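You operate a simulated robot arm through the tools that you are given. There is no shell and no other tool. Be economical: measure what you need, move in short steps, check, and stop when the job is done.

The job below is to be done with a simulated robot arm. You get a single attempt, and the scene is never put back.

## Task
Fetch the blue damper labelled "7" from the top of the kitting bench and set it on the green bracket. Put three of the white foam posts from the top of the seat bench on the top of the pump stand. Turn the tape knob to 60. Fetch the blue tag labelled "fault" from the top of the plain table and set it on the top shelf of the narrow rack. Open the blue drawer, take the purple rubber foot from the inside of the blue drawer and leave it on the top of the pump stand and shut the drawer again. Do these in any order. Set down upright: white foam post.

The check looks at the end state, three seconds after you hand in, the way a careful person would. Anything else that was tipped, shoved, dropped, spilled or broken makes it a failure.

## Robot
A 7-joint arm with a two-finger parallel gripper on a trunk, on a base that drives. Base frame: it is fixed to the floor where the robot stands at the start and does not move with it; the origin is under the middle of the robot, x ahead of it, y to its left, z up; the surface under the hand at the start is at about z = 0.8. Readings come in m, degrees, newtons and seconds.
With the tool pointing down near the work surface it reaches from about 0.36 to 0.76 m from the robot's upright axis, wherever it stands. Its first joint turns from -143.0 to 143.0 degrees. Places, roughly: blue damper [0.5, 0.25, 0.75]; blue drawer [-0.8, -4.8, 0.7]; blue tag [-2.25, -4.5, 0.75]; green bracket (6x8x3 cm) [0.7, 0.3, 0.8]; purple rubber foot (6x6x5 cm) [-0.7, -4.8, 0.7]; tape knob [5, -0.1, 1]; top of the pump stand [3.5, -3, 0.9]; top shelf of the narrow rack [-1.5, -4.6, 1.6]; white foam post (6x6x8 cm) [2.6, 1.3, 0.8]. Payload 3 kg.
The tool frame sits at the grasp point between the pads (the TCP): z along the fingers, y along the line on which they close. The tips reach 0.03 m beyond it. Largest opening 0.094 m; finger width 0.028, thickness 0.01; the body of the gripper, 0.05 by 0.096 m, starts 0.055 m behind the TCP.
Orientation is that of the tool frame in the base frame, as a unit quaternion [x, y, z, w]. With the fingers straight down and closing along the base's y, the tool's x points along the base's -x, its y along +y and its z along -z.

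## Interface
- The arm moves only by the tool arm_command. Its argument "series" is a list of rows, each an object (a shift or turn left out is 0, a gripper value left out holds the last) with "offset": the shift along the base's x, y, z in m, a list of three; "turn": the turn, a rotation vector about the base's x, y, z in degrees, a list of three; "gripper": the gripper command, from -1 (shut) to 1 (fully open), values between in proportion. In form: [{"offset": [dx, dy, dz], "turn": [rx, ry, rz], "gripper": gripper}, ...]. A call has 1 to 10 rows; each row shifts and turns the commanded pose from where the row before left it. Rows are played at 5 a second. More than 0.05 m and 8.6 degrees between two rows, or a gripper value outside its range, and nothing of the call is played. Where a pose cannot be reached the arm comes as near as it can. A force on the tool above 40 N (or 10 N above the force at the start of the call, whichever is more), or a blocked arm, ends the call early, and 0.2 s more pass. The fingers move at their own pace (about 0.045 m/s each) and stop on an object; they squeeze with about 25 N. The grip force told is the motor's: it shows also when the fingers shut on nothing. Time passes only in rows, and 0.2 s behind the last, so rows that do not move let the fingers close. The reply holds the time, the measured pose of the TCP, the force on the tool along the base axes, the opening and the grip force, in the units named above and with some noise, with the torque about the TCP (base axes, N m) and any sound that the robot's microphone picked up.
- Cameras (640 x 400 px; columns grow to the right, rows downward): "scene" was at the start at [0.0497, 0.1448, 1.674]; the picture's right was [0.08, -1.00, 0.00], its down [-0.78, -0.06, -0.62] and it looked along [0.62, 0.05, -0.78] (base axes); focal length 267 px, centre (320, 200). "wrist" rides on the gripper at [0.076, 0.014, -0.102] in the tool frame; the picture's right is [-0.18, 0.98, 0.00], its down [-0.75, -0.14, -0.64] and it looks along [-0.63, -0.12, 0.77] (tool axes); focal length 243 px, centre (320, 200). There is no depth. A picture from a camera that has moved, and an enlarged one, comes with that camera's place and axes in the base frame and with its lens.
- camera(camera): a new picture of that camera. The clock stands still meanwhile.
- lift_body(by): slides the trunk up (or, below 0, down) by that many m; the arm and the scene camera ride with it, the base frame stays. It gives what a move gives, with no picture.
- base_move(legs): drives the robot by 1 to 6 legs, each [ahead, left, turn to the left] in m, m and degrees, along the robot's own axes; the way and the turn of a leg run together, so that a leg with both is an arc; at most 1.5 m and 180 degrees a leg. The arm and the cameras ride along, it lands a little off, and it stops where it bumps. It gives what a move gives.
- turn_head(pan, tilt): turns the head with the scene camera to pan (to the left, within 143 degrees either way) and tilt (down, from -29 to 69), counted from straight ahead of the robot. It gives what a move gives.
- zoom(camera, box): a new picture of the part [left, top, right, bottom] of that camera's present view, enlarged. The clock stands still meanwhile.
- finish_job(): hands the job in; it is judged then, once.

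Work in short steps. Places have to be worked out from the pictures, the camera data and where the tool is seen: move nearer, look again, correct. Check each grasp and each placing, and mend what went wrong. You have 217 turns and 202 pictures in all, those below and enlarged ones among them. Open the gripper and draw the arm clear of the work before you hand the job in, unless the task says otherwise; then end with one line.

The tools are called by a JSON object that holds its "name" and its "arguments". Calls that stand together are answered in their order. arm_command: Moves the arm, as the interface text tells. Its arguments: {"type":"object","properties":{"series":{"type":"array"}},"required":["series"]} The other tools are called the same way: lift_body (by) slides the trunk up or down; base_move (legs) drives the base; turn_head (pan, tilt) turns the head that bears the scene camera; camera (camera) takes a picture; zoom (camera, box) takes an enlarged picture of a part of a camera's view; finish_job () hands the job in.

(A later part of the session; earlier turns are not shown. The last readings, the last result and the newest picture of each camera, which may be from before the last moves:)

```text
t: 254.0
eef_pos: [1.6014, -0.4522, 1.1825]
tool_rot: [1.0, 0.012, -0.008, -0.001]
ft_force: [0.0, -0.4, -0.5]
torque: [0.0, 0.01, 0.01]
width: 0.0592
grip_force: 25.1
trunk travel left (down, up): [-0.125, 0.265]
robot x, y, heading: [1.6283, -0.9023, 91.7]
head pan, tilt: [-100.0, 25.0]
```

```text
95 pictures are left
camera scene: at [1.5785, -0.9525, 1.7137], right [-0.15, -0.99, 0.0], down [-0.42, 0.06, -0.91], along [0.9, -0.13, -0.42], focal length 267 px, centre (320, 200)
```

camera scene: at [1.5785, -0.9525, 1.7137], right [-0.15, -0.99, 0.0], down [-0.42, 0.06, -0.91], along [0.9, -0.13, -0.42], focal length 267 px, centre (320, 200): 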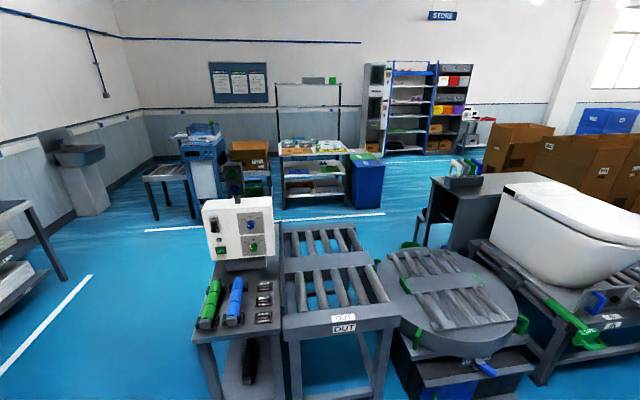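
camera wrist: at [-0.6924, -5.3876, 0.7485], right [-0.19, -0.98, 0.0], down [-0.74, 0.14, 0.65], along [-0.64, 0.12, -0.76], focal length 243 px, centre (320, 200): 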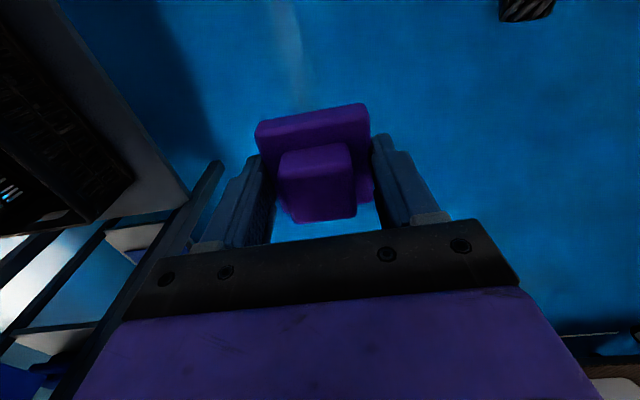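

The interior is visible: the conveyor line's north end is at y ≈ -0.55, the pump stand is the dark cabinet behind it, and the blue machine at (5, -0.1) holds the knob. I go around the north end and head east.

{"name": "base_move", "arguments": {"legs": [[1.13, 0, -1.6], [0, 0, -90], [1.0, 0, 0], [1.1, 0, 0]]}}

{"name": "turn_head", "arguments": {"pan": 0, "tilt": 25}}

{"name": "camera", "arguments": {"camera": "scene"}}

{"name": "turn_head", "arguments": {"pan": -80, "tilt": 25}}

{"name": "camera", "arguments": {"camera": "scene"}}

{"name": "turn_head", "arguments": {"pan": 100, "tilt": 35}}

{"name": "camera", "arguments": {"camera": "scene"}}

```text
t: 273.5
eef_pos: [4.1721, 0.156, 1.1841]
tool_rot: [-0.696, 0.718, 0.004, 0.007]
ft_force: [0.2, -0.7, -1.6]
torque: [-0.01, 0.01, -0.02]
width: 0.0593
grip_force: 25.3
trunk travel left (down, up): [-0.125, 0.265]
robot x, y, heading: [3.7178, 0.1584, -1.7]
head pan, tilt: [-100.0, 25.0]
```

```text
t: 275.2
eef_pos: [4.1704, 0.156, 1.1846]
tool_rot: [-0.696, 0.718, 0.003, 0.008]
ft_force: [0.6, 0.8, -1.5]
torque: [-0.01, 0.0, 0.03]
width: 0.0592
grip_force: 25.2
trunk travel left (down, up): [-0.125, 0.265]
robot x, y, heading: [3.7157, 0.1568, -1.5]
head pan, tilt: [0.0, 25.0]
```

```text
94 pictures are left
camera scene: at [3.7856, 0.2924, 1.7135], right [-0.03, -1.0, 0.0], down [-0.42, 0.01, -0.91], along [0.91, -0.03, -0.42], focal length 267 px, centre (320, 200)
```

scene: 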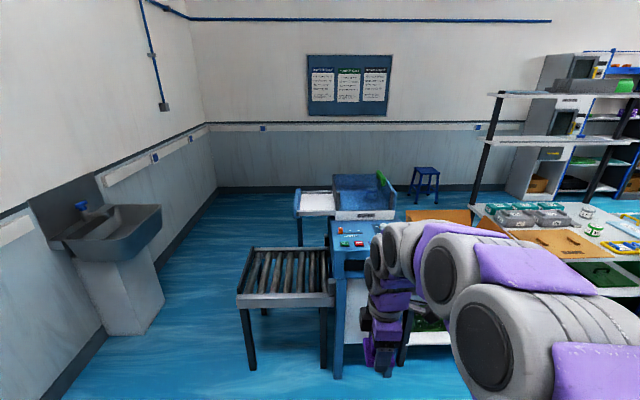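

```text
t: 276.8
eef_pos: [4.17, 0.1562, 1.1846]
tool_rot: [-0.697, 0.717, 0.003, 0.007]
ft_force: [-0.4, -0.4, -1.0]
torque: [-0.02, 0.02, -0.02]
width: 0.0593
grip_force: 25.0
trunk travel left (down, up): [-0.125, 0.265]
robot x, y, heading: [3.7146, 0.1579, -1.6]
head pan, tilt: [-80.0, 25.0]
```

```text
93 pictures are left
camera scene: at [3.707, 0.2038, 1.7137], right [-0.99, -0.15, 0.0], down [-0.06, 0.42, -0.91], along [0.13, -0.9, -0.42], focal length 267 px, centre (320, 200)
```

scene: 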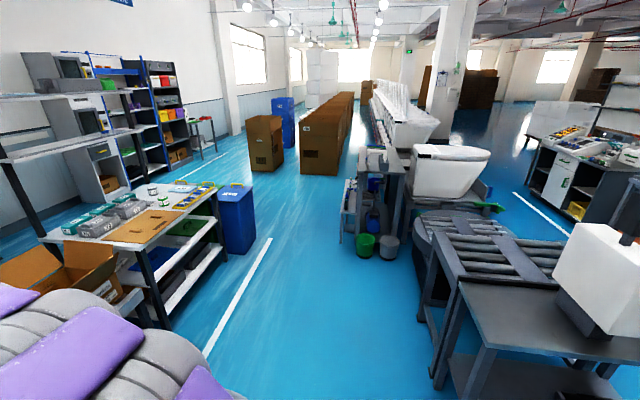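

```text
t: 279.4
eef_pos: [4.1699, 0.1563, 1.1837]
tool_rot: [-0.696, 0.718, 0.004, 0.007]
ft_force: [0.1, 0.1, -1.0]
torque: [-0.01, 0.01, -0.01]
width: 0.0594
grip_force: 24.9
trunk travel left (down, up): [-0.125, 0.265]
robot x, y, heading: [3.7211, 0.1519, -1.5]
head pan, tilt: [100.0, 35.0]
```

```text
92 pictures are left
camera scene: at [3.6805, 0.3823, 1.6978], right [0.99, 0.15, 0.0], down [0.08, -0.57, -0.82], along [-0.12, 0.81, -0.57], focal length 267 px, centre (320, 200)
```

scene: 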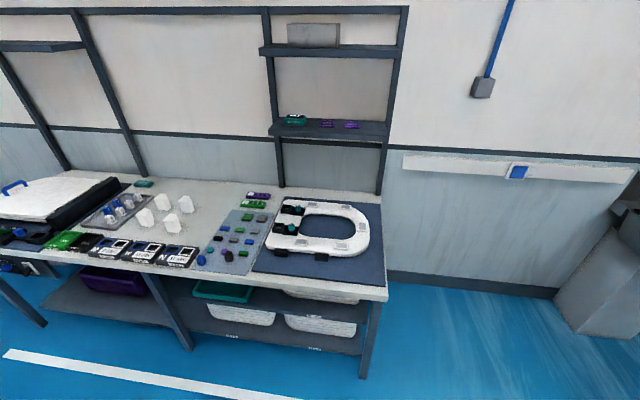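

The pump stand is the dark narrow unit in the middle of the second view. I zoom on it, and on the posts.

{"name": "zoom", "arguments": {"camera": "scene", "box": [100, 170, 220, 245]}}

{"name": "turn_head", "arguments": {"pan": -85, "tilt": 25}}

{"name": "zoom", "arguments": {"camera": "scene", "box": [260, 120, 420, 270]}}

```text
5.33 times, centred on (160, 208) of scene
camera zoom: at [3.6805, 0.3823, 1.6978], right [0.99, 0.15, 0.0], down [0.08, -0.57, -0.82], along [-0.12, 0.81, -0.57], focal length 1426 px, centre (1173, 160)
```

zoom: 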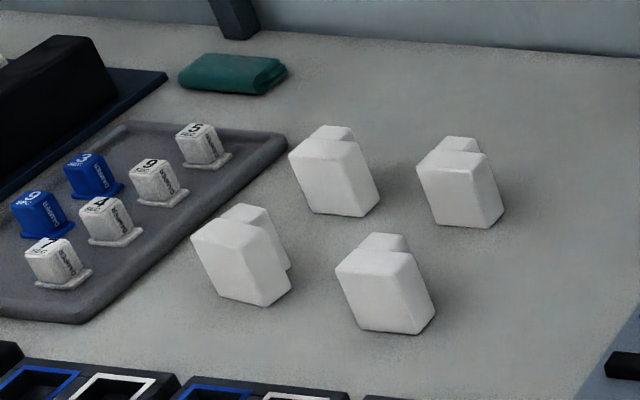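

```text
t: 282.2
eef_pos: [4.1708, 0.1558, 1.183]
tool_rot: [-0.696, 0.718, 0.003, 0.008]
ft_force: [-0.4, 0.0, -1.6]
torque: [0.0, 0.03, 0.0]
width: 0.0595
grip_force: 25.2
trunk travel left (down, up): [-0.125, 0.265]
robot x, y, heading: [3.7153, 0.1558, -1.4]
head pan, tilt: [-85.0, 25.0]
```

```text
2.67 times, centred on (340, 195) of scene
camera zoom: at [3.6989, 0.203, 1.7137], right [-1.0, -0.06, 0.0], down [-0.03, 0.42, -0.91], along [0.05, -0.9, -0.42], focal length 713 px, centre (267, 213)
```

zoom: 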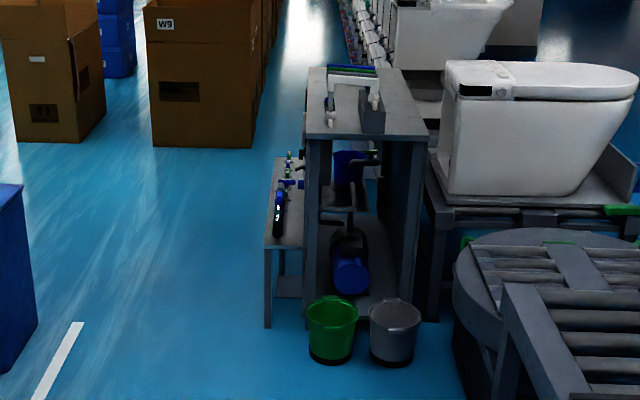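

The stand top spans about x 3.27–3.70, y -2.2 to -3.2, with a device on part of it; bins block the north side, so I approach from the east facing west.

{"name": "base_move", "arguments": {"legs": [[0, 0, -88.5], [1.25, 0.27, 0], [1.25, 0.3, 0], [0, 0, -90]]}}

{"name": "turn_head", "arguments": {"pan": 0, "tilt": 45}}

{"name": "camera", "arguments": {"camera": "scene"}}

{"name": "camera", "arguments": {"camera": "wrist"}}

```text
t: 302.2
eef_pos: [3.8419, -2.3495, 1.1825]
tool_rot: [0.702, 0.712, -0.007, 0.004]
ft_force: [0.4, 0.5, -1.2]
torque: [0.01, 0.03, 0.01]
width: 0.059
grip_force: 24.9
trunk travel left (down, up): [-0.125, 0.265]
robot x, y, heading: [4.2974, -2.326, -179.1]
head pan, tilt: [-85.0, 25.0]
```

```text
t: 303.8
eef_pos: [3.8437, -2.351, 1.1837]
tool_rot: [0.702, 0.712, -0.008, 0.004]
ft_force: [0.6, -0.3, -1.0]
torque: [0.03, 0.02, 0.01]
width: 0.0594
grip_force: 25.0
trunk travel left (down, up): [-0.125, 0.265]
robot x, y, heading: [4.2938, -2.33, -178.9]
head pan, tilt: [0.0, 45.0]
```

```text
89 pictures are left
camera scene: at [4.2445, -2.472, 1.6829], right [-0.02, 1.0, 0.0], down [0.71, 0.01, -0.71], along [-0.71, -0.01, -0.71], focal length 267 px, centre (320, 200)
```

scene: 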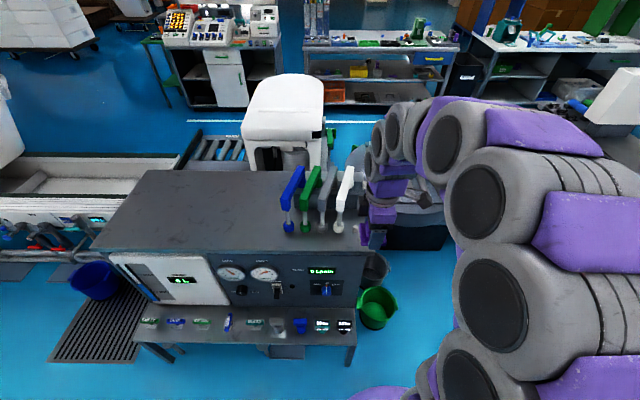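

```text
88 pictures are left
camera wrist: at [3.8575, -2.272, 1.2863], right [0.99, -0.17, 0.0], down [-0.13, -0.75, 0.65], along [-0.11, -0.64, -0.76], focal length 243 px, centre (320, 200)
```

wrist: 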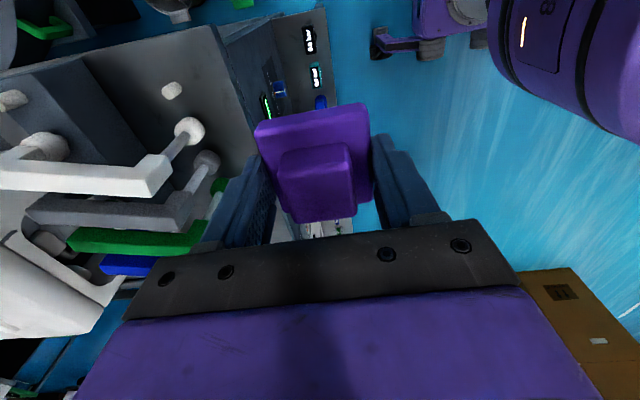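

The stand's south half (x 3.3–3.7, y -2.7 to -3.25) is free; the levers are at the north end. I slide 0.57 m south to face the free area.

{"name": "base_move", "arguments": {"legs": [[0.0, 0.57, -1.0]]}}

{"name": "arm_command", "arguments": {"series": [{"offset": [-0.04, -0.02, 0]}, {"offset": [-0.04, -0.02, 0]}, {"offset": [-0.04, -0.02, 0]}, {"offset": [-0.04, -0.02, -0.01]}, {"offset": [-0.04, -0.02, -0.01]}, {"offset": [0, -0.04, -0.02]}, {}, {}, {}]}}

{"name": "camera", "arguments": {"camera": "scene"}}

{"name": "camera", "arguments": {"camera": "wrist"}}

```text
t: 307.1
eef_pos: [3.8461, -2.9137, 1.1847]
tool_rot: [0.71, 0.704, -0.008, 0.005]
ft_force: [0.2, 0.5, -1.6]
torque: [-0.01, -0.01, -0.03]
width: 0.0594
grip_force: 25.4
trunk travel left (down, up): [-0.125, 0.265]
robot x, y, heading: [4.2981, -2.9019, 179.8]
head pan, tilt: [0.0, 45.0]
```

```text
t: 309.1
eef_pos: [3.6434, -3.0532, 1.1428]
tool_rot: [0.71, 0.704, -0.008, 0.004]
ft_force: [-0.5, 1.2, -0.3]
torque: [0.01, 0.0, -0.02]
width: 0.0593
grip_force: 24.8
trunk travel left (down, up): [-0.125, 0.265]
robot x, y, heading: [4.2993, -2.905, 179.7]
head pan, tilt: [0.0, 45.0]
```

```text
87 pictures are left
camera scene: at [4.2426, -3.0468, 1.6827], right [0.01, 1.0, 0.0], down [0.71, 0.0, -0.7], along [-0.7, 0.0, -0.71], focal length 267 px, centre (320, 200)
```

scene: 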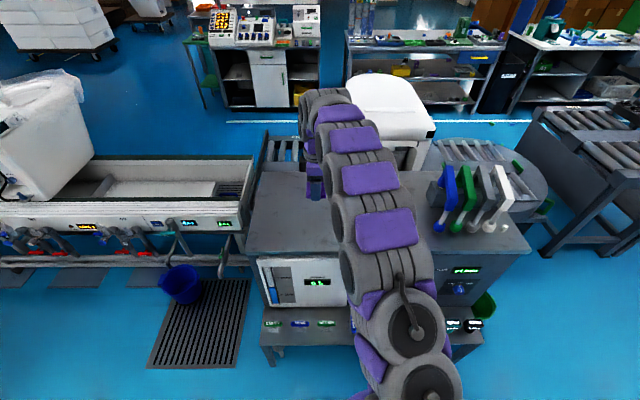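

```text
86 pictures are left
camera wrist: at [3.6607, -2.9758, 1.2457], right [0.98, -0.19, 0.0], down [-0.14, -0.74, 0.65], along [-0.13, -0.64, -0.76], focal length 243 px, centre (320, 200)
```

wrist: 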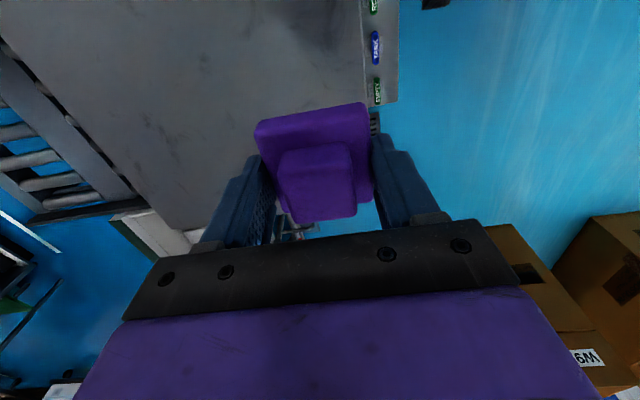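

Stand top is x 3.24–3.72, y -3.3 to -2.3. I put the foot near (3.62, -3.15).

{"name": "arm_command", "arguments": {"series": [{"offset": [-0.012, -0.04, -0.02]}, {"offset": [-0.012, -0.04, -0.02]}, {"offset": [0, -0.017, -0.03]}, {"offset": [0, 0, -0.04]}, {"offset": [0, 0, -0.04]}, {"offset": [0, 0, -0.02]}, {}, {}]}}

{"name": "camera", "arguments": {"camera": "wrist"}}

{"name": "zoom", "arguments": {"camera": "scene", "box": [230, 140, 390, 260]}}

```text
t: 310.9
eef_pos: [3.6229, -3.1512, 0.9744]
tool_rot: [0.71, 0.704, -0.008, 0.002]
ft_force: [-1.1, -1.1, -0.8]
torque: [-0.02, -0.04, 0.0]
width: 0.0594
grip_force: 24.9
trunk travel left (down, up): [-0.125, 0.265]
robot x, y, heading: [4.2978, -2.904, 180.0]
head pan, tilt: [0.0, 45.0]
```

```text
85 pictures are left
camera wrist: at [3.6392, -3.0731, 1.076], right [0.98, -0.19, 0.0], down [-0.14, -0.74, 0.65], along [-0.13, -0.64, -0.76], focal length 243 px, centre (320, 200)
```

wrist: 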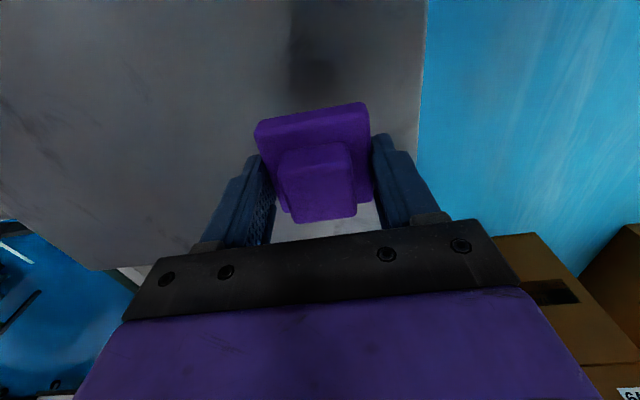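

```text
3.33 times, centred on (310, 200) of scene
camera zoom: at [4.2421, -3.0486, 1.6826], right [0.01, 1.0, 0.0], down [0.71, 0.0, -0.7], along [-0.7, 0.01, -0.71], focal length 891 px, centre (353, 200)
```

zoom: 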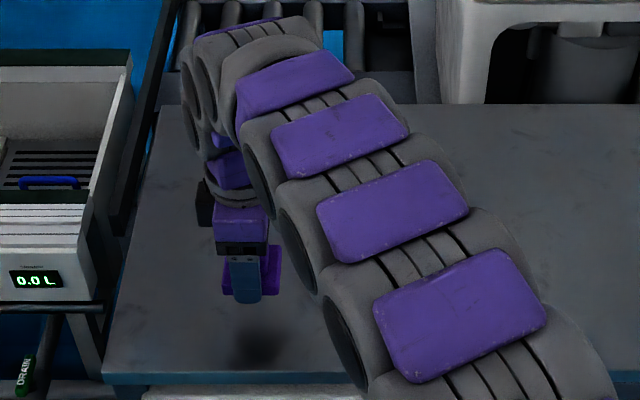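

Over the free surface. I lower slowly to contact.

{"name": "arm_command", "arguments": {"series": [{"offset": [0, 0, -0.015]}, {"offset": [0, 0, -0.01]}, {"offset": [0, 0, -0.005]}, {"offset": [0, 0, -0.005]}, {}]}}

{"name": "arm_command", "arguments": {"series": [{"offset": [0, 0, -0.004]}, {"offset": [0, 0, -0.003]}, {}]}}

```text
t: 312.1
eef_pos: [3.6238, -3.1509, 0.9395]
tool_rot: [0.71, 0.705, -0.008, 0.003]
ft_force: [-0.8, 0.5, -1.0]
torque: [0.01, -0.01, 0.0]
width: 0.0593
grip_force: 24.8
trunk travel left (down, up): [-0.125, 0.265]
robot x, y, heading: [4.3016, -2.9015, 179.7]
head pan, tilt: [0.0, 45.0]
```

```text
t: 312.9
eef_pos: [3.6232, -3.1519, 0.9325]
tool_rot: [0.71, 0.704, -0.008, 0.003]
ft_force: [0.6, -0.6, -0.6]
torque: [0.01, -0.01, 0.01]
width: 0.0591
grip_force: 24.8
trunk travel left (down, up): [-0.125, 0.265]
robot x, y, heading: [4.2963, -2.9026, 179.6]
head pan, tilt: [0.0, 45.0]
```

{"name": "arm_command", "arguments": {"series": [{"offset": [0, 0, -0.003]}, {"offset": [0, 0, -0.003]}, {}]}}

{"name": "arm_command", "arguments": {"series": [{"offset": [0, 0, -0.003]}, {"offset": [0, 0, -0.002]}, {}]}}

{"name": "zoom", "arguments": {"camera": "wrist", "box": [220, 60, 420, 240]}}

```text
t: 313.7
eef_pos: [3.6237, -3.1518, 0.9255]
tool_rot: [0.711, 0.703, -0.007, 0.003]
ft_force: [0.8, -0.2, -0.3]
torque: [0.01, 0.01, 0.01]
width: 0.0593
grip_force: 25.7
trunk travel left (down, up): [-0.125, 0.265]
robot x, y, heading: [4.2981, -2.9032, 179.5]
head pan, tilt: [0.0, 45.0]
```

```text
t: 314.5
eef_pos: [3.6236, -3.1513, 0.9228]
tool_rot: [0.71, 0.704, -0.008, 0.003]
ft_force: [-0.2, 0.3, -1.3]
torque: [0.02, 0.07, 0.0]
width: 0.0593
grip_force: 24.5
trunk travel left (down, up): [-0.125, 0.265]
robot x, y, heading: [4.2973, -2.9031, 179.4]
head pan, tilt: [0.0, 45.0]
```

```text
2.22 times, centred on (320, 150) of wrist
camera zoom: at [3.6399, -3.0738, 1.0233], right [0.98, -0.19, 0.0], down [-0.14, -0.74, 0.65], along [-0.13, -0.64, -0.76], focal length 539 px, centre (320, 311)
```

zoom: 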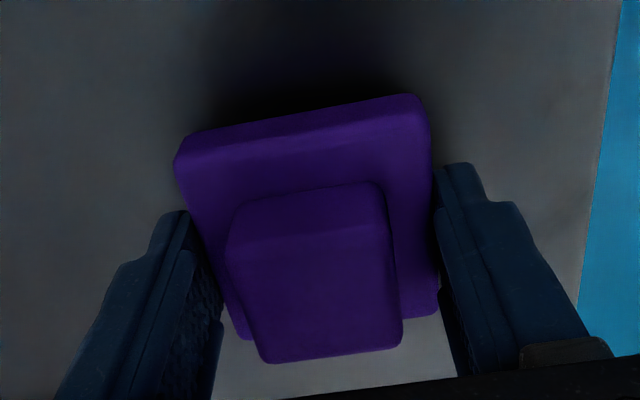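

Still no contact, so I continue in small steps.

{"name": "arm_command", "arguments": {"series": [{"offset": [0, 0, -0.003]}, {"offset": [0, 0, -0.003]}, {}]}}

{"name": "arm_command", "arguments": {"series": [{"offset": [0, 0, -0.003]}, {"offset": [0, 0, -0.003]}, {}]}}

{"name": "arm_command", "arguments": {"series": [{"offset": [0, 0, -0.003]}, {"offset": [0, 0, -0.002]}, {}]}}

```text
t: 315.3
eef_pos: [3.6238, -3.1508, 0.9159]
tool_rot: [0.71, 0.704, -0.008, 0.002]
ft_force: [-0.7, 0.0, -0.1]
torque: [-0.02, -0.01, -0.02]
width: 0.059
grip_force: 25.2
trunk travel left (down, up): [-0.125, 0.265]
robot x, y, heading: [4.2994, -2.905, 179.9]
head pan, tilt: [0.0, 45.0]
```

```text
t: 316.1
eef_pos: [3.6238, -3.1516, 0.911]
tool_rot: [0.711, 0.703, -0.01, 0.002]
ft_force: [-0.9, -0.9, 16.7]
torque: [0.13, -0.55, 0.01]
width: 0.0592
grip_force: 24.4
trunk travel left (down, up): [-0.125, 0.265]
robot x, y, heading: [4.2969, -2.9031, 179.7]
head pan, tilt: [0.0, 45.0]
```

```text
t: 316.6
eef_pos: [3.6239, -3.1515, 0.9098]
tool_rot: [0.71, 0.704, -0.012, 0.001]
ft_force: [13.3, 3.7, 21.4]
torque: [0.54, -1.14, -0.11]
width: 0.0593
grip_force: 24.6
trunk travel left (down, up): [-0.125, 0.265]
robot x, y, heading: [4.299, -2.9015, 179.8]
head pan, tilt: [0.0, 45.0]
stopped in row 2: the force on the tool passed its limit at 44 N (the readings are from after the stop); the commanded pose is now the measured one
```

Contact at z ≈ 0.911 (stand top ≈ 0.88). I release and rise.

{"name": "arm_command", "arguments": {"series": [{"offset": [0, 0, 0.002]}, {"gripper": 1}, {"gripper": 1}, {"gripper": 1}, {"offset": [0, 0, 0.02]}, {"offset": [0, 0, 0.04]}, {"offset": [0, 0, 0.045]}, {"offset": [0.02, 0.02, 0.04]}, {"offset": [0.03, 0.03, 0.02]}, {}]}}

{"name": "camera", "arguments": {"camera": "wrist"}}

{"name": "zoom", "arguments": {"camera": "scene", "box": [230, 140, 390, 260]}}

```text
t: 318.8
eef_pos: [3.6728, -3.1042, 1.0736]
tool_rot: [0.71, 0.704, -0.01, 0.003]
ft_force: [-0.6, 0.1, 0.0]
torque: [-0.03, 0.0, 0.02]
width: 0.0941
grip_force: 0.0
trunk travel left (down, up): [-0.125, 0.265]
robot x, y, heading: [4.2996, -2.9036, 179.8]
head pan, tilt: [0.0, 45.0]
```

```text
82 pictures are left
camera wrist: at [3.6898, -3.0252, 1.1755], right [0.98, -0.19, -0.01], down [-0.14, -0.74, 0.66], along [-0.13, -0.64, -0.75], focal length 243 px, centre (320, 200)
```

wrist: 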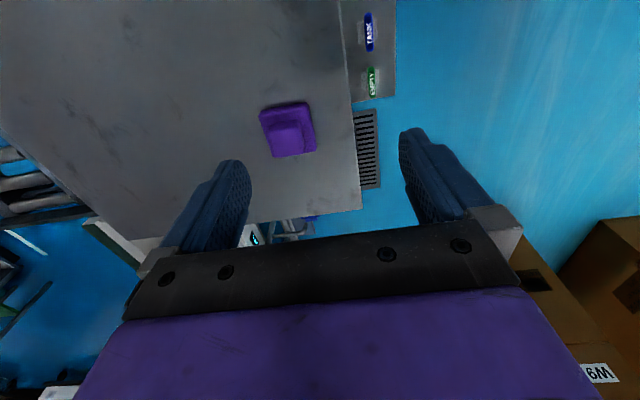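

```text
3.33 times, centred on (310, 200) of scene
camera zoom: at [4.242, -3.0471, 1.6827], right [0.01, 1.0, 0.0], down [0.71, 0.0, -0.7], along [-0.7, 0.0, -0.71], focal length 891 px, centre (353, 200)
```

zoom: 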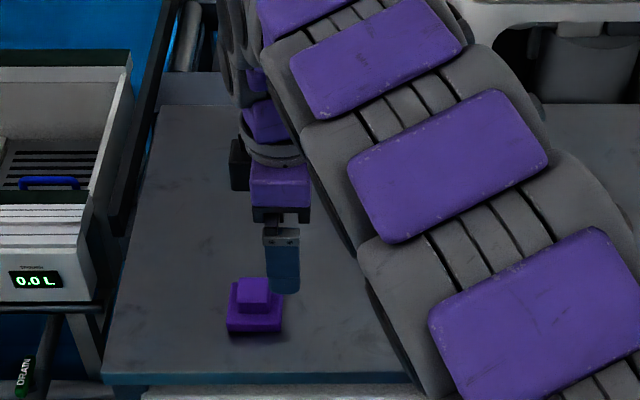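

The foot stands on the pump stand. Next is the tape knob: I retract the arm and drive to face the blue machine around (5, -0.1).

{"name": "arm_command", "arguments": {"series": [{"offset": [0.035, 0.03, 0.015]}, {"offset": [0.035, 0.03, 0.015]}, {"offset": [0.035, 0.03, 0.015]}, {"offset": [0.035, 0.03, 0.015]}, {"offset": [0.03, 0.03, 0.015]}, {"offset": [0, 0.03, 0.015]}, {}]}}

{"name": "base_move", "arguments": {"legs": [[0, -1.3, 0], [0.45, -1.3, 0], [0, 0, 180]]}}

{"name": "turn_head", "arguments": {"pan": 0, "tilt": 30}}

{"name": "camera", "arguments": {"camera": "scene"}}

```text
t: 320.4
eef_pos: [3.8424, -2.9191, 1.1649]
tool_rot: [0.709, 0.705, -0.011, 0.003]
ft_force: [-0.1, 0.4, -0.6]
torque: [-0.01, -0.01, 0.02]
width: 0.0941
grip_force: 0.1
trunk travel left (down, up): [-0.125, 0.265]
robot x, y, heading: [4.3003, -2.9048, 179.8]
head pan, tilt: [0.0, 45.0]
```

```text
t: 340.8
eef_pos: [4.2734, -0.2849, 1.1634]
tool_rot: [-0.703, 0.711, 0.003, 0.011]
ft_force: [-0.8, 0.5, 0.0]
torque: [0.03, 0.0, -0.02]
width: 0.0942
grip_force: 0.2
trunk travel left (down, up): [-0.125, 0.265]
robot x, y, heading: [3.8148, -0.302, -0.4]
head pan, tilt: [0.0, 45.0]
```

```text
t: 341.5
eef_pos: [4.2719, -0.2825, 1.1642]
tool_rot: [-0.703, 0.711, 0.002, 0.011]
ft_force: [-0.3, -0.3, 0.5]
torque: [0.0, 0.0, -0.01]
width: 0.094
grip_force: 0.1
trunk travel left (down, up): [-0.125, 0.265]
robot x, y, heading: [3.814, -0.3014, -0.5]
head pan, tilt: [0.0, 30.0]
```

```text
80 pictures are left
camera scene: at [3.881, -0.1613, 1.7054], right [-0.01, -1.0, 0.0], down [-0.5, 0.0, -0.86], along [0.86, -0.01, -0.5], focal length 267 px, centre (320, 200)
```

scene: 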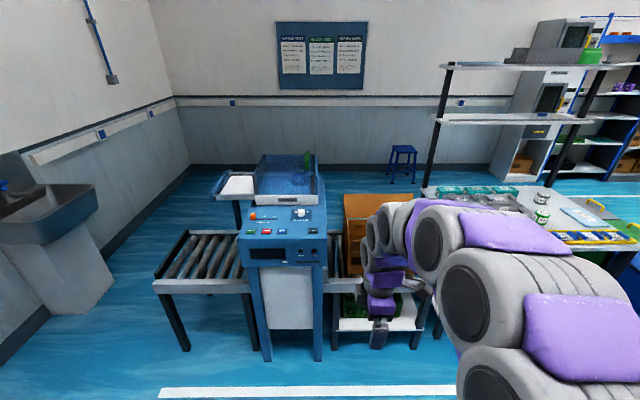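

{"name": "zoom", "arguments": {"camera": "scene", "box": [220, 180, 348, 260]}}

{"name": "zoom", "arguments": {"camera": "scene", "box": [276, 198, 324, 228]}}

```text
5.00 times, centred on (284, 220) of scene
camera zoom: at [3.881, -0.1613, 1.7054], right [-0.01, -1.0, 0.0], down [-0.5, 0.0, -0.86], along [0.86, -0.01, -0.5], focal length 1337 px, centre (500, 100)
```

zoom: 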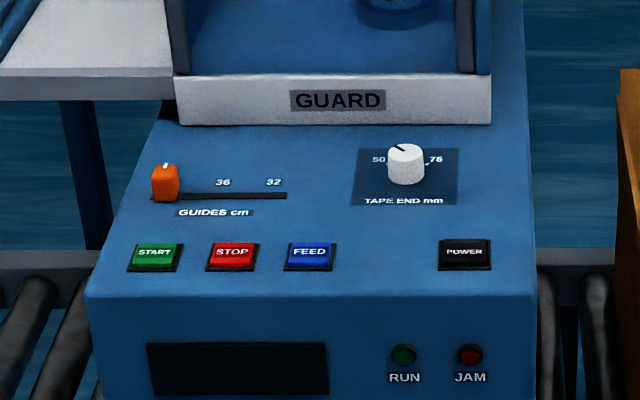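

```text
13.33 times, centred on (300, 213) of scene
camera zoom: at [3.881, -0.1613, 1.7054], right [-0.01, -1.0, 0.0], down [-0.5, 0.0, -0.86], along [0.86, -0.01, -0.5], focal length 3565 px, centre (587, 27)
```

zoom: 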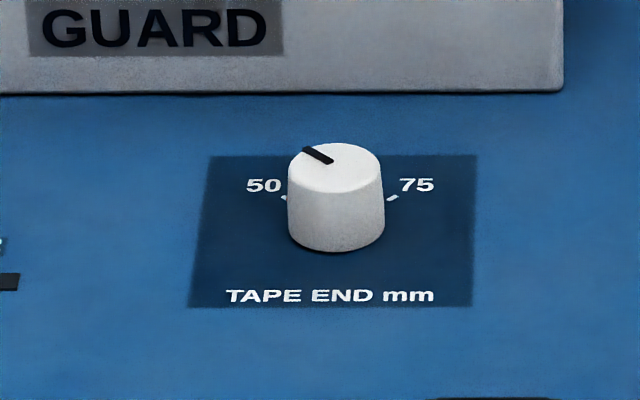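

The knob sits on an upward-facing panel near (4.97, -0.08), with labels 50 on the left and 75 on the right. I drive in closer to view it from above.

{"name": "base_move", "arguments": {"legs": [[0.5, 0.05, 0.4]]}}

{"name": "turn_head", "arguments": {"pan": 15, "tilt": 48}}

{"name": "camera", "arguments": {"camera": "scene"}}

{"name": "camera", "arguments": {"camera": "wrist"}}

```text
t: 344.5
eef_pos: [4.7763, -0.2331, 1.1638]
tool_rot: [-0.705, 0.709, 0.003, 0.011]
ft_force: [0.5, 0.8, -0.7]
torque: [0.03, 0.0, 0.01]
width: 0.094
grip_force: 0.1
trunk travel left (down, up): [-0.125, 0.265]
robot x, y, heading: [4.32, -0.2501, 0.0]
head pan, tilt: [0.0, 30.0]
```

```text
t: 345.3
eef_pos: [4.7748, -0.2332, 1.164]
tool_rot: [-0.705, 0.709, 0.002, 0.012]
ft_force: [0.1, 0.2, -0.1]
torque: [-0.02, -0.04, -0.01]
width: 0.094
grip_force: 0.1
trunk travel left (down, up): [-0.125, 0.265]
robot x, y, heading: [4.3163, -0.253, -0.2]
head pan, tilt: [15.0, 48.0]
```

```text
77 pictures are left
camera scene: at [4.3697, -0.0928, 1.6788], right [0.26, -0.97, 0.0], down [-0.72, -0.19, -0.67], along [0.65, 0.17, -0.74], focal length 267 px, centre (320, 200)
```

scene: 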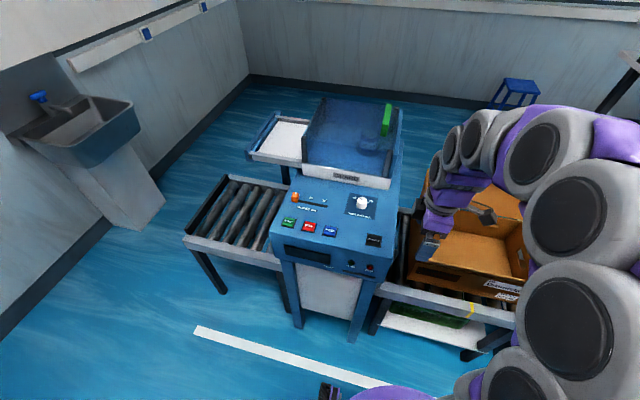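

```text
76 pictures are left
camera wrist: at [4.7601, -0.3111, 1.2663], right [-0.98, 0.19, -0.01], down [0.14, 0.74, 0.66], along [0.13, 0.64, -0.75], focal length 243 px, centre (320, 200)
```

wrist: 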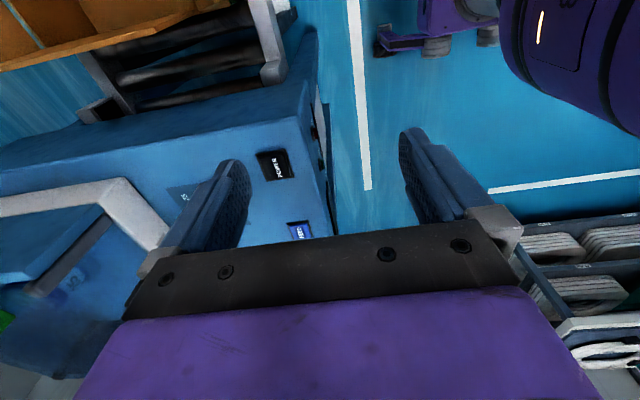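

{"name": "zoom", "arguments": {"camera": "scene", "box": [335, 185, 391, 220]}}

{"name": "zoom", "arguments": {"camera": "scene", "box": [260, 160, 420, 260]}}

```text
11.43 times, centred on (363, 202) of scene
camera zoom: at [4.3697, -0.0928, 1.6788], right [0.26, -0.97, 0.0], down [-0.72, -0.19, -0.67], along [0.65, 0.17, -0.74], focal length 3056 px, centre (-171, 171)
```

zoom: 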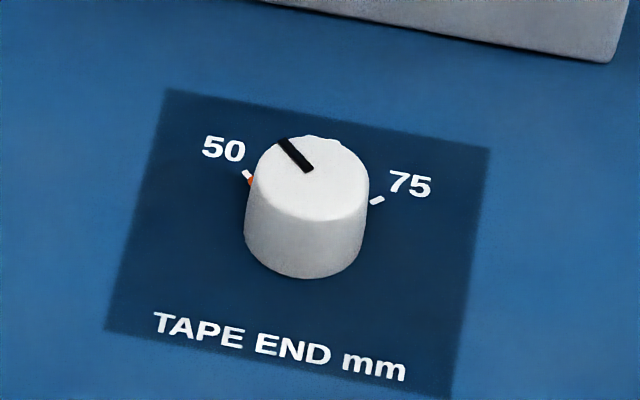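

```text
4.00 times, centred on (340, 210) of scene
camera zoom: at [4.3697, -0.0928, 1.6788], right [0.26, -0.97, 0.0], down [-0.72, -0.19, -0.67], along [0.65, 0.17, -0.74], focal length 1070 px, centre (240, 160)
```

zoom: 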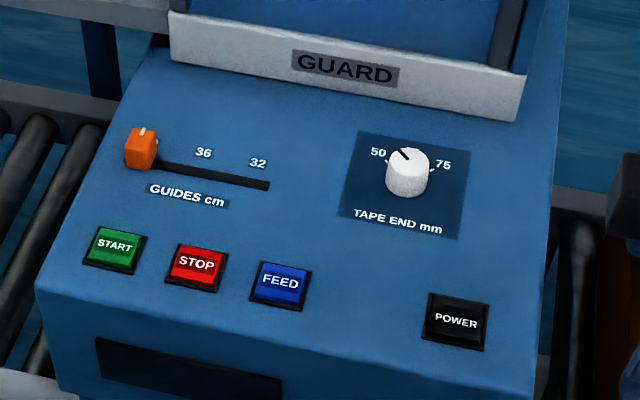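

The orange mark points at 50 now, and the 60 label must be behind the knob. I raise the hand over the knob to look down with the wrist camera.

{"name": "arm_command", "arguments": {"series": [{"offset": [0.015, 0, 0.04], "gripper": 0.2}, {"offset": [0.03, 0.02, 0.03]}, {"offset": [0.04, 0.025, 0]}, {"offset": [0.04, 0.025, 0]}, {"offset": [0.04, 0.025, 0]}, {"offset": [0.03, 0.03, 0]}, {}, {}]}}

{"name": "camera", "arguments": {"camera": "wrist"}}

```text
t: 347.1
eef_pos: [4.9717, -0.1097, 1.2339]
tool_rot: [-0.705, 0.709, 0.002, 0.012]
ft_force: [-0.3, -0.7, -0.4]
torque: [0.0, 0.02, 0.02]
width: 0.0565
grip_force: 0.2
trunk travel left (down, up): [-0.125, 0.265]
robot x, y, heading: [4.3217, -0.2523, 0.2]
head pan, tilt: [15.0, 48.0]
```

```text
73 pictures are left
camera wrist: at [4.9566, -0.188, 1.3353], right [-0.98, 0.19, -0.01], down [0.14, 0.74, 0.66], along [0.13, 0.64, -0.75], focal length 243 px, centre (320, 200)
```

wrist: 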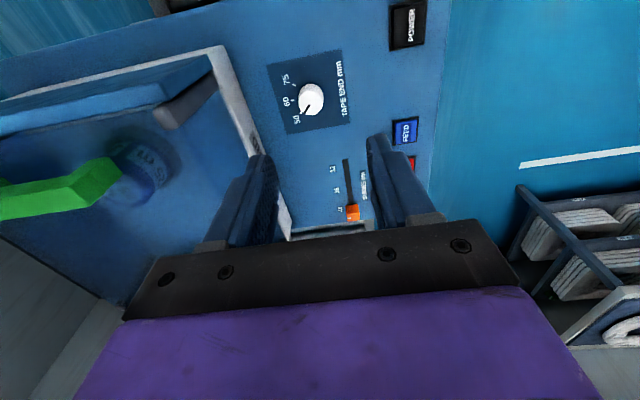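

{"name": "zoom", "arguments": {"camera": "wrist", "box": [260, 60, 364, 125]}}

```text
6.15 times, centred on (312, 92) of wrist
camera zoom: at [4.9566, -0.188, 1.3353], right [-0.98, 0.19, -0.01], down [0.14, 0.74, 0.66], along [0.13, 0.64, -0.75], focal length 1493 px, centre (369, 862)
```

zoom: 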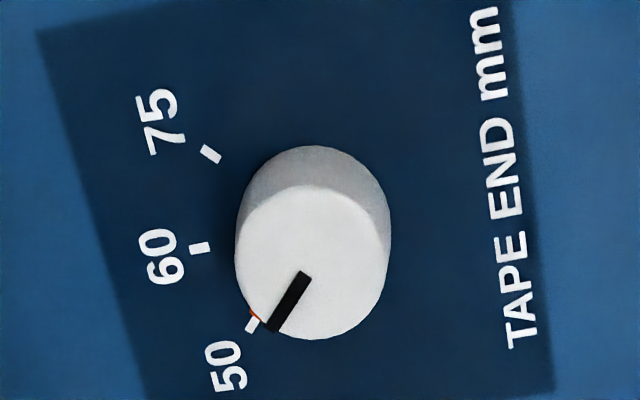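

Top view: 50 is at +45° (toward +y), 60 is straight +x, 75 at -45°; the knob pointer is at 50. I need about -46° of rotation. I pre-turn the gripper -67° so the twist stays clear of the guard.

{"name": "arm_command", "arguments": {"series": [{"turn": [0, 0, -8.4]}, {"turn": [0, 0, -8.4]}, {"turn": [0, 0, -8.4]}, {"turn": [0, 0, -8.4]}, {"turn": [0, 0, -8.4]}, {"turn": [0, 0, -8.4]}, {"turn": [0, 0, -8.4]}, {"turn": [0, 0, -8.2]}, {}, {}]}}

{"name": "camera", "arguments": {"camera": "wrist"}}

```text
t: 349.3
eef_pos: [4.971, -0.108, 1.2344]
tool_rot: [-0.197, 0.98, -0.006, 0.01]
ft_force: [0.5, 0.0, -0.3]
torque: [-0.01, -0.02, 0.01]
width: 0.0564
grip_force: 0.1
trunk travel left (down, up): [-0.125, 0.265]
robot x, y, heading: [4.3194, -0.251, 0.1]
head pan, tilt: [15.0, 48.0]
```

```text
71 pictures are left
camera wrist: at [4.8934, -0.1228, 1.3361], right [-0.21, 0.98, -0.01], down [0.74, 0.17, 0.66], along [0.64, 0.13, -0.75], focal length 243 px, centre (320, 200)
```

wrist: 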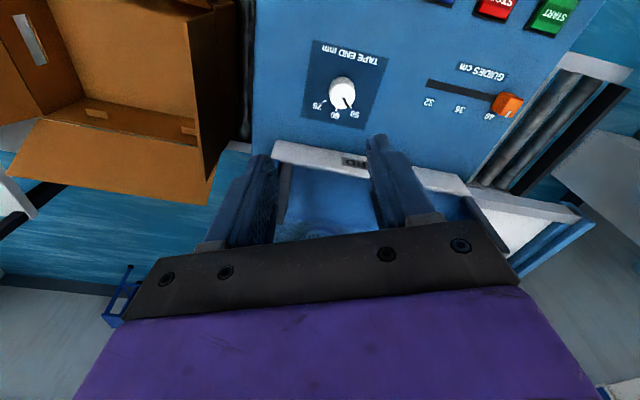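

Triangulated knob top centre at (4.993, -0.073, ~0.984). I move over it and descend partway.

{"name": "arm_command", "arguments": {"series": [{"offset": [0.011, 0.018, -0.02]}, {"offset": [0.011, 0.017, -0.03]}, {"offset": [0, 0, -0.04]}, {"offset": [0, 0, -0.04]}, {"offset": [0, 0, -0.03]}, {}, {}, {}]}}

{"name": "camera", "arguments": {"camera": "wrist"}}

{"name": "zoom", "arguments": {"camera": "scene", "box": [310, 150, 410, 240]}}

```text
t: 351.1
eef_pos: [4.9932, -0.0707, 1.0733]
tool_rot: [-0.197, 0.98, -0.006, 0.01]
ft_force: [0.2, 0.4, -0.5]
torque: [0.03, 0.0, 0.0]
width: 0.0563
grip_force: 0.0
trunk travel left (down, up): [-0.125, 0.265]
robot x, y, heading: [4.3173, -0.253, 0.2]
head pan, tilt: [15.0, 48.0]
```

```text
70 pictures are left
camera wrist: at [4.9155, -0.0866, 1.1743], right [-0.21, 0.98, -0.01], down [0.74, 0.17, 0.66], along [0.64, 0.13, -0.75], focal length 243 px, centre (320, 200)
```

wrist: 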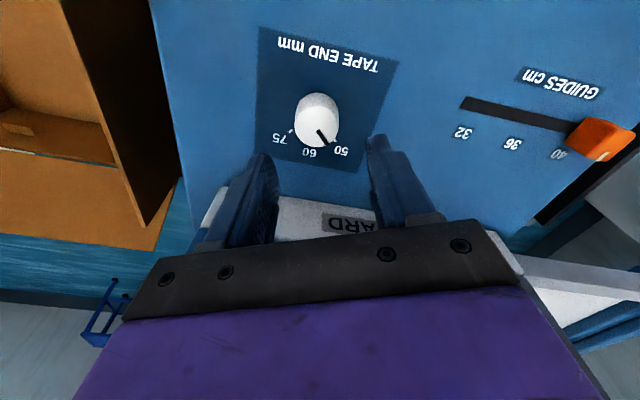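

```text
4.44 times, centred on (360, 195) of scene
camera zoom: at [4.3716, -0.0911, 1.6785], right [0.26, -0.97, 0.0], down [-0.72, -0.19, -0.67], along [0.64, 0.17, -0.75], focal length 1188 px, centre (142, 222)
```

zoom: 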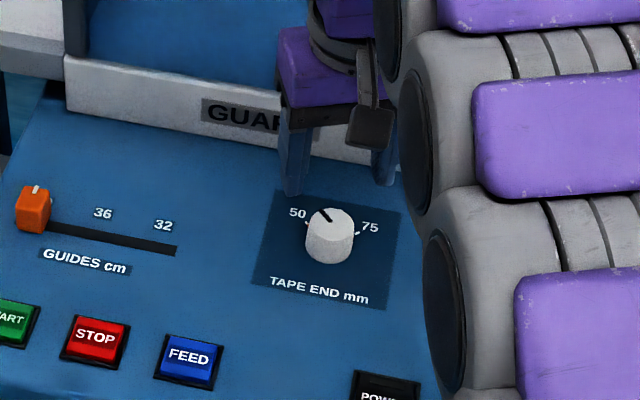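

Aligned within several mm. I descend further to just above the knob and re-measure.

{"name": "arm_command", "arguments": {"series": [{"offset": [0, -0.002, -0.025]}, {"offset": [0, 0, -0.017]}, {}, {}, {}]}}

{"name": "zoom", "arguments": {"camera": "wrist", "box": [220, 70, 420, 220]}}

{"name": "zoom", "arguments": {"camera": "scene", "box": [310, 150, 410, 240]}}

```text
t: 352.3
eef_pos: [4.9936, -0.0737, 1.032]
tool_rot: [-0.197, 0.98, -0.006, 0.009]
ft_force: [0.2, 0.1, 0.5]
torque: [0.01, 0.01, -0.03]
width: 0.0565
grip_force: 0.0
trunk travel left (down, up): [-0.125, 0.265]
robot x, y, heading: [4.3188, -0.2517, 0.0]
head pan, tilt: [15.0, 48.0]
```

```text
2.67 times, centred on (320, 145) of wrist
camera zoom: at [4.9151, -0.0887, 1.1338], right [-0.21, 0.98, -0.01], down [0.74, 0.17, 0.66], along [0.64, 0.13, -0.75], focal length 647 px, centre (320, 347)
```

zoom: 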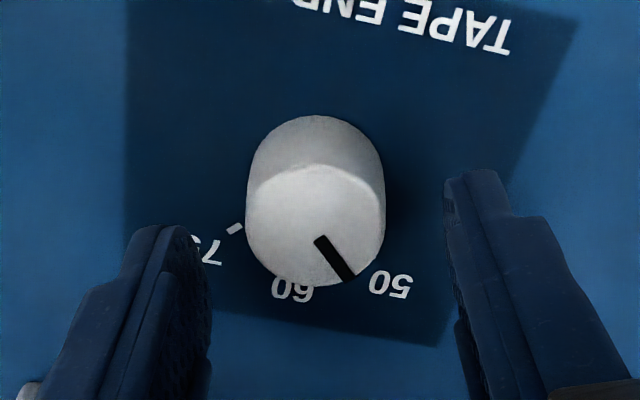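

```text
4.44 times, centred on (360, 195) of scene
camera zoom: at [4.3717, -0.091, 1.6785], right [0.26, -0.97, 0.0], down [-0.72, -0.19, -0.67], along [0.64, 0.17, -0.75], focal length 1188 px, centre (142, 222)
```

zoom: 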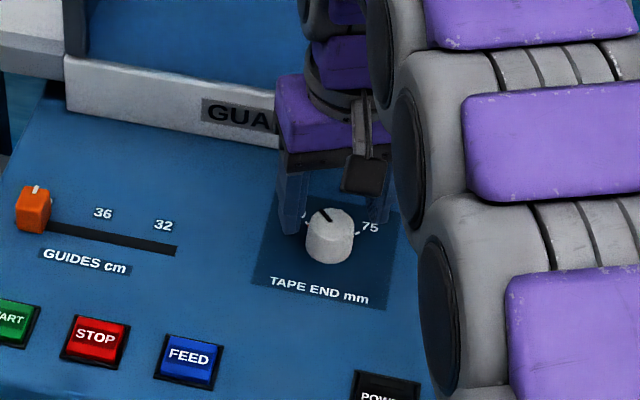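

The knob centre is confirmed at (4.9935, -0.074), top ≈ 0.996, right under the TCP. I lower 2.4 cm and grip.

{"name": "arm_command", "arguments": {"series": [{"offset": [0, 0, -0.012]}, {"offset": [0, 0, -0.011]}, {}, {"gripper": -1}, {"gripper": -1}, {"gripper": -1}, {"gripper": -1}]}}

{"name": "zoom", "arguments": {"camera": "wrist", "box": [220, 70, 420, 220]}}

```text
t: 353.9
eef_pos: [4.9929, -0.0744, 1.0081]
tool_rot: [-0.197, 0.98, -0.006, 0.01]
ft_force: [2.1, -4.1, -0.7]
torque: [-0.07, -0.23, -0.07]
width: 0.0347
grip_force: 44.7
trunk travel left (down, up): [-0.125, 0.265]
robot x, y, heading: [4.3198, -0.2528, -0.1]
head pan, tilt: [15.0, 48.0]
```

```text
2.67 times, centred on (320, 145) of wrist
camera zoom: at [4.916, -0.0899, 1.1102], right [-0.21, 0.98, -0.01], down [0.74, 0.17, 0.66], along [0.64, 0.13, -0.75], focal length 647 px, centre (320, 347)
```

zoom: 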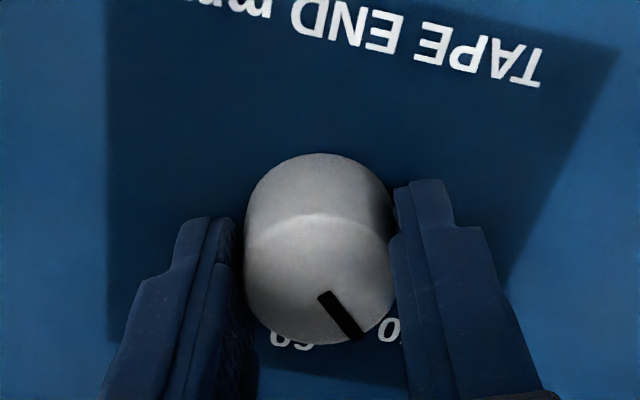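

Gripped firmly. I twist -46° (clockwise from above) toward 60.

{"name": "arm_command", "arguments": {"series": [{"turn": [0, 0, -7.7]}, {"turn": [0, 0, -7.7]}, {"turn": [0, 0, -7.7]}, {"turn": [0, 0, -7.7]}, {"turn": [0, 0, -7.7]}, {"turn": [0, 0, -7.5]}, {}, {}]}}

{"name": "zoom", "arguments": {"camera": "wrist", "box": [220, 70, 420, 220]}}

```text
t: 355.7
eef_pos: [4.994, -0.0745, 1.0085]
tool_rot: [0.203, 0.979, -0.009, 0.008]
ft_force: [19.8, 7.0, 0.6]
torque: [0.14, -1.12, 0.04]
width: 0.0347
grip_force: 45.0
trunk travel left (down, up): [-0.125, 0.265]
robot x, y, heading: [4.3194, -0.2533, -0.3]
head pan, tilt: [15.0, 48.0]
```

```text
2.67 times, centred on (320, 145) of wrist
camera zoom: at [4.9288, -0.0281, 1.1101], right [0.56, 0.83, -0.01], down [0.63, -0.41, 0.66], along [0.54, -0.38, -0.75], focal length 647 px, centre (320, 347)
```

zoom: 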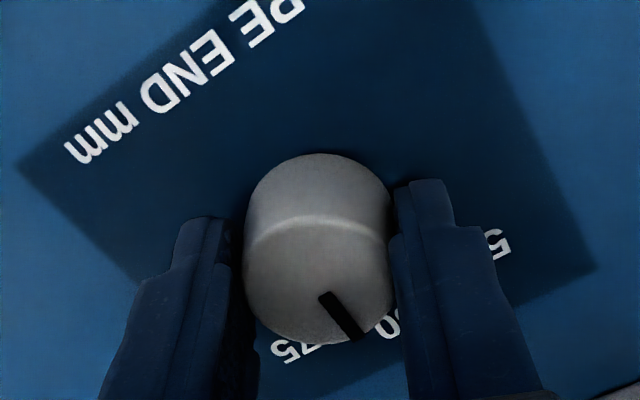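

The pointer now lies toward 60. I release, rise and inspect.

{"name": "arm_command", "arguments": {"series": [{"gripper": 0.2}, {"gripper": 0.2}, {"gripper": 0.2}, {"offset": [0, 0, 0.02]}, {"offset": [0, 0, 0.04]}, {"offset": [-0.02, 0, 0.04]}, {"offset": [-0.03, -0.01, 0.03]}, {"offset": [-0.03, -0.01, 0.03]}, {}, {}]}}

{"name": "camera", "arguments": {"camera": "wrist"}}

```text
t: 357.9
eef_pos: [4.914, -0.0954, 1.1713]
tool_rot: [0.201, 0.979, -0.01, 0.008]
ft_force: [-0.4, 1.0, 0.1]
torque: [-0.02, -0.01, 0.01]
width: 0.0567
grip_force: 0.0
trunk travel left (down, up): [-0.125, 0.265]
robot x, y, heading: [4.3203, -0.2516, -0.2]
head pan, tilt: [15.0, 48.0]
```

```text
64 pictures are left
camera wrist: at [4.8489, -0.0501, 1.2729], right [0.56, 0.83, -0.01], down [0.63, -0.41, 0.66], along [0.54, -0.38, -0.75], focal length 243 px, centre (320, 200)
```

wrist: 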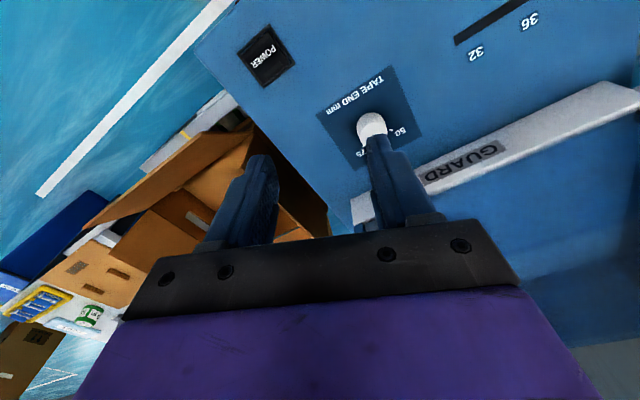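

A finger hides the knob, so I shift the hand to clear the view.

{"name": "arm_command", "arguments": {"series": [{"offset": [0.02, 0.025, 0.03]}, {"offset": [0.015, 0.025, 0.03]}, {}, {}, {}]}}

{"name": "zoom", "arguments": {"camera": "wrist", "box": [260, 60, 380, 135]}}

{"name": "zoom", "arguments": {"camera": "scene", "box": [335, 185, 391, 220]}}

```text
t: 359.1
eef_pos: [4.9491, -0.046, 1.2298]
tool_rot: [0.202, 0.979, -0.011, 0.007]
ft_force: [0.7, 0.0, 0.2]
torque: [0.01, 0.0, 0.02]
width: 0.0564
grip_force: 0.0
trunk travel left (down, up): [-0.125, 0.265]
robot x, y, heading: [4.3225, -0.2515, -0.2]
head pan, tilt: [15.0, 48.0]
```

```text
5.33 times, centred on (320, 98) of wrist
camera zoom: at [4.8841, 0.0002, 1.3315], right [0.56, 0.83, -0.01], down [0.63, -0.41, 0.66], along [0.54, -0.38, -0.75], focal length 1294 px, centre (320, 747)
```

zoom: 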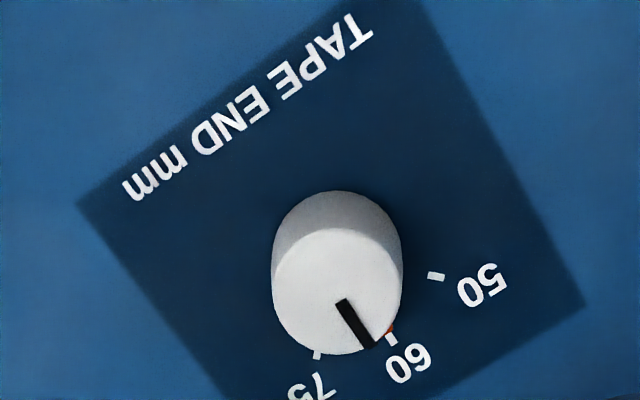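

```text
11.43 times, centred on (363, 202) of scene
camera zoom: at [4.3711, -0.091, 1.6785], right [0.26, -0.97, 0.0], down [-0.72, -0.19, -0.67], along [0.64, 0.17, -0.75], focal length 3056 px, centre (-171, 171)
```

zoom: 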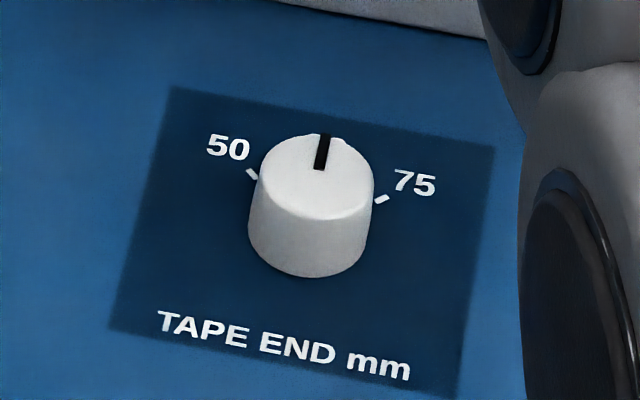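

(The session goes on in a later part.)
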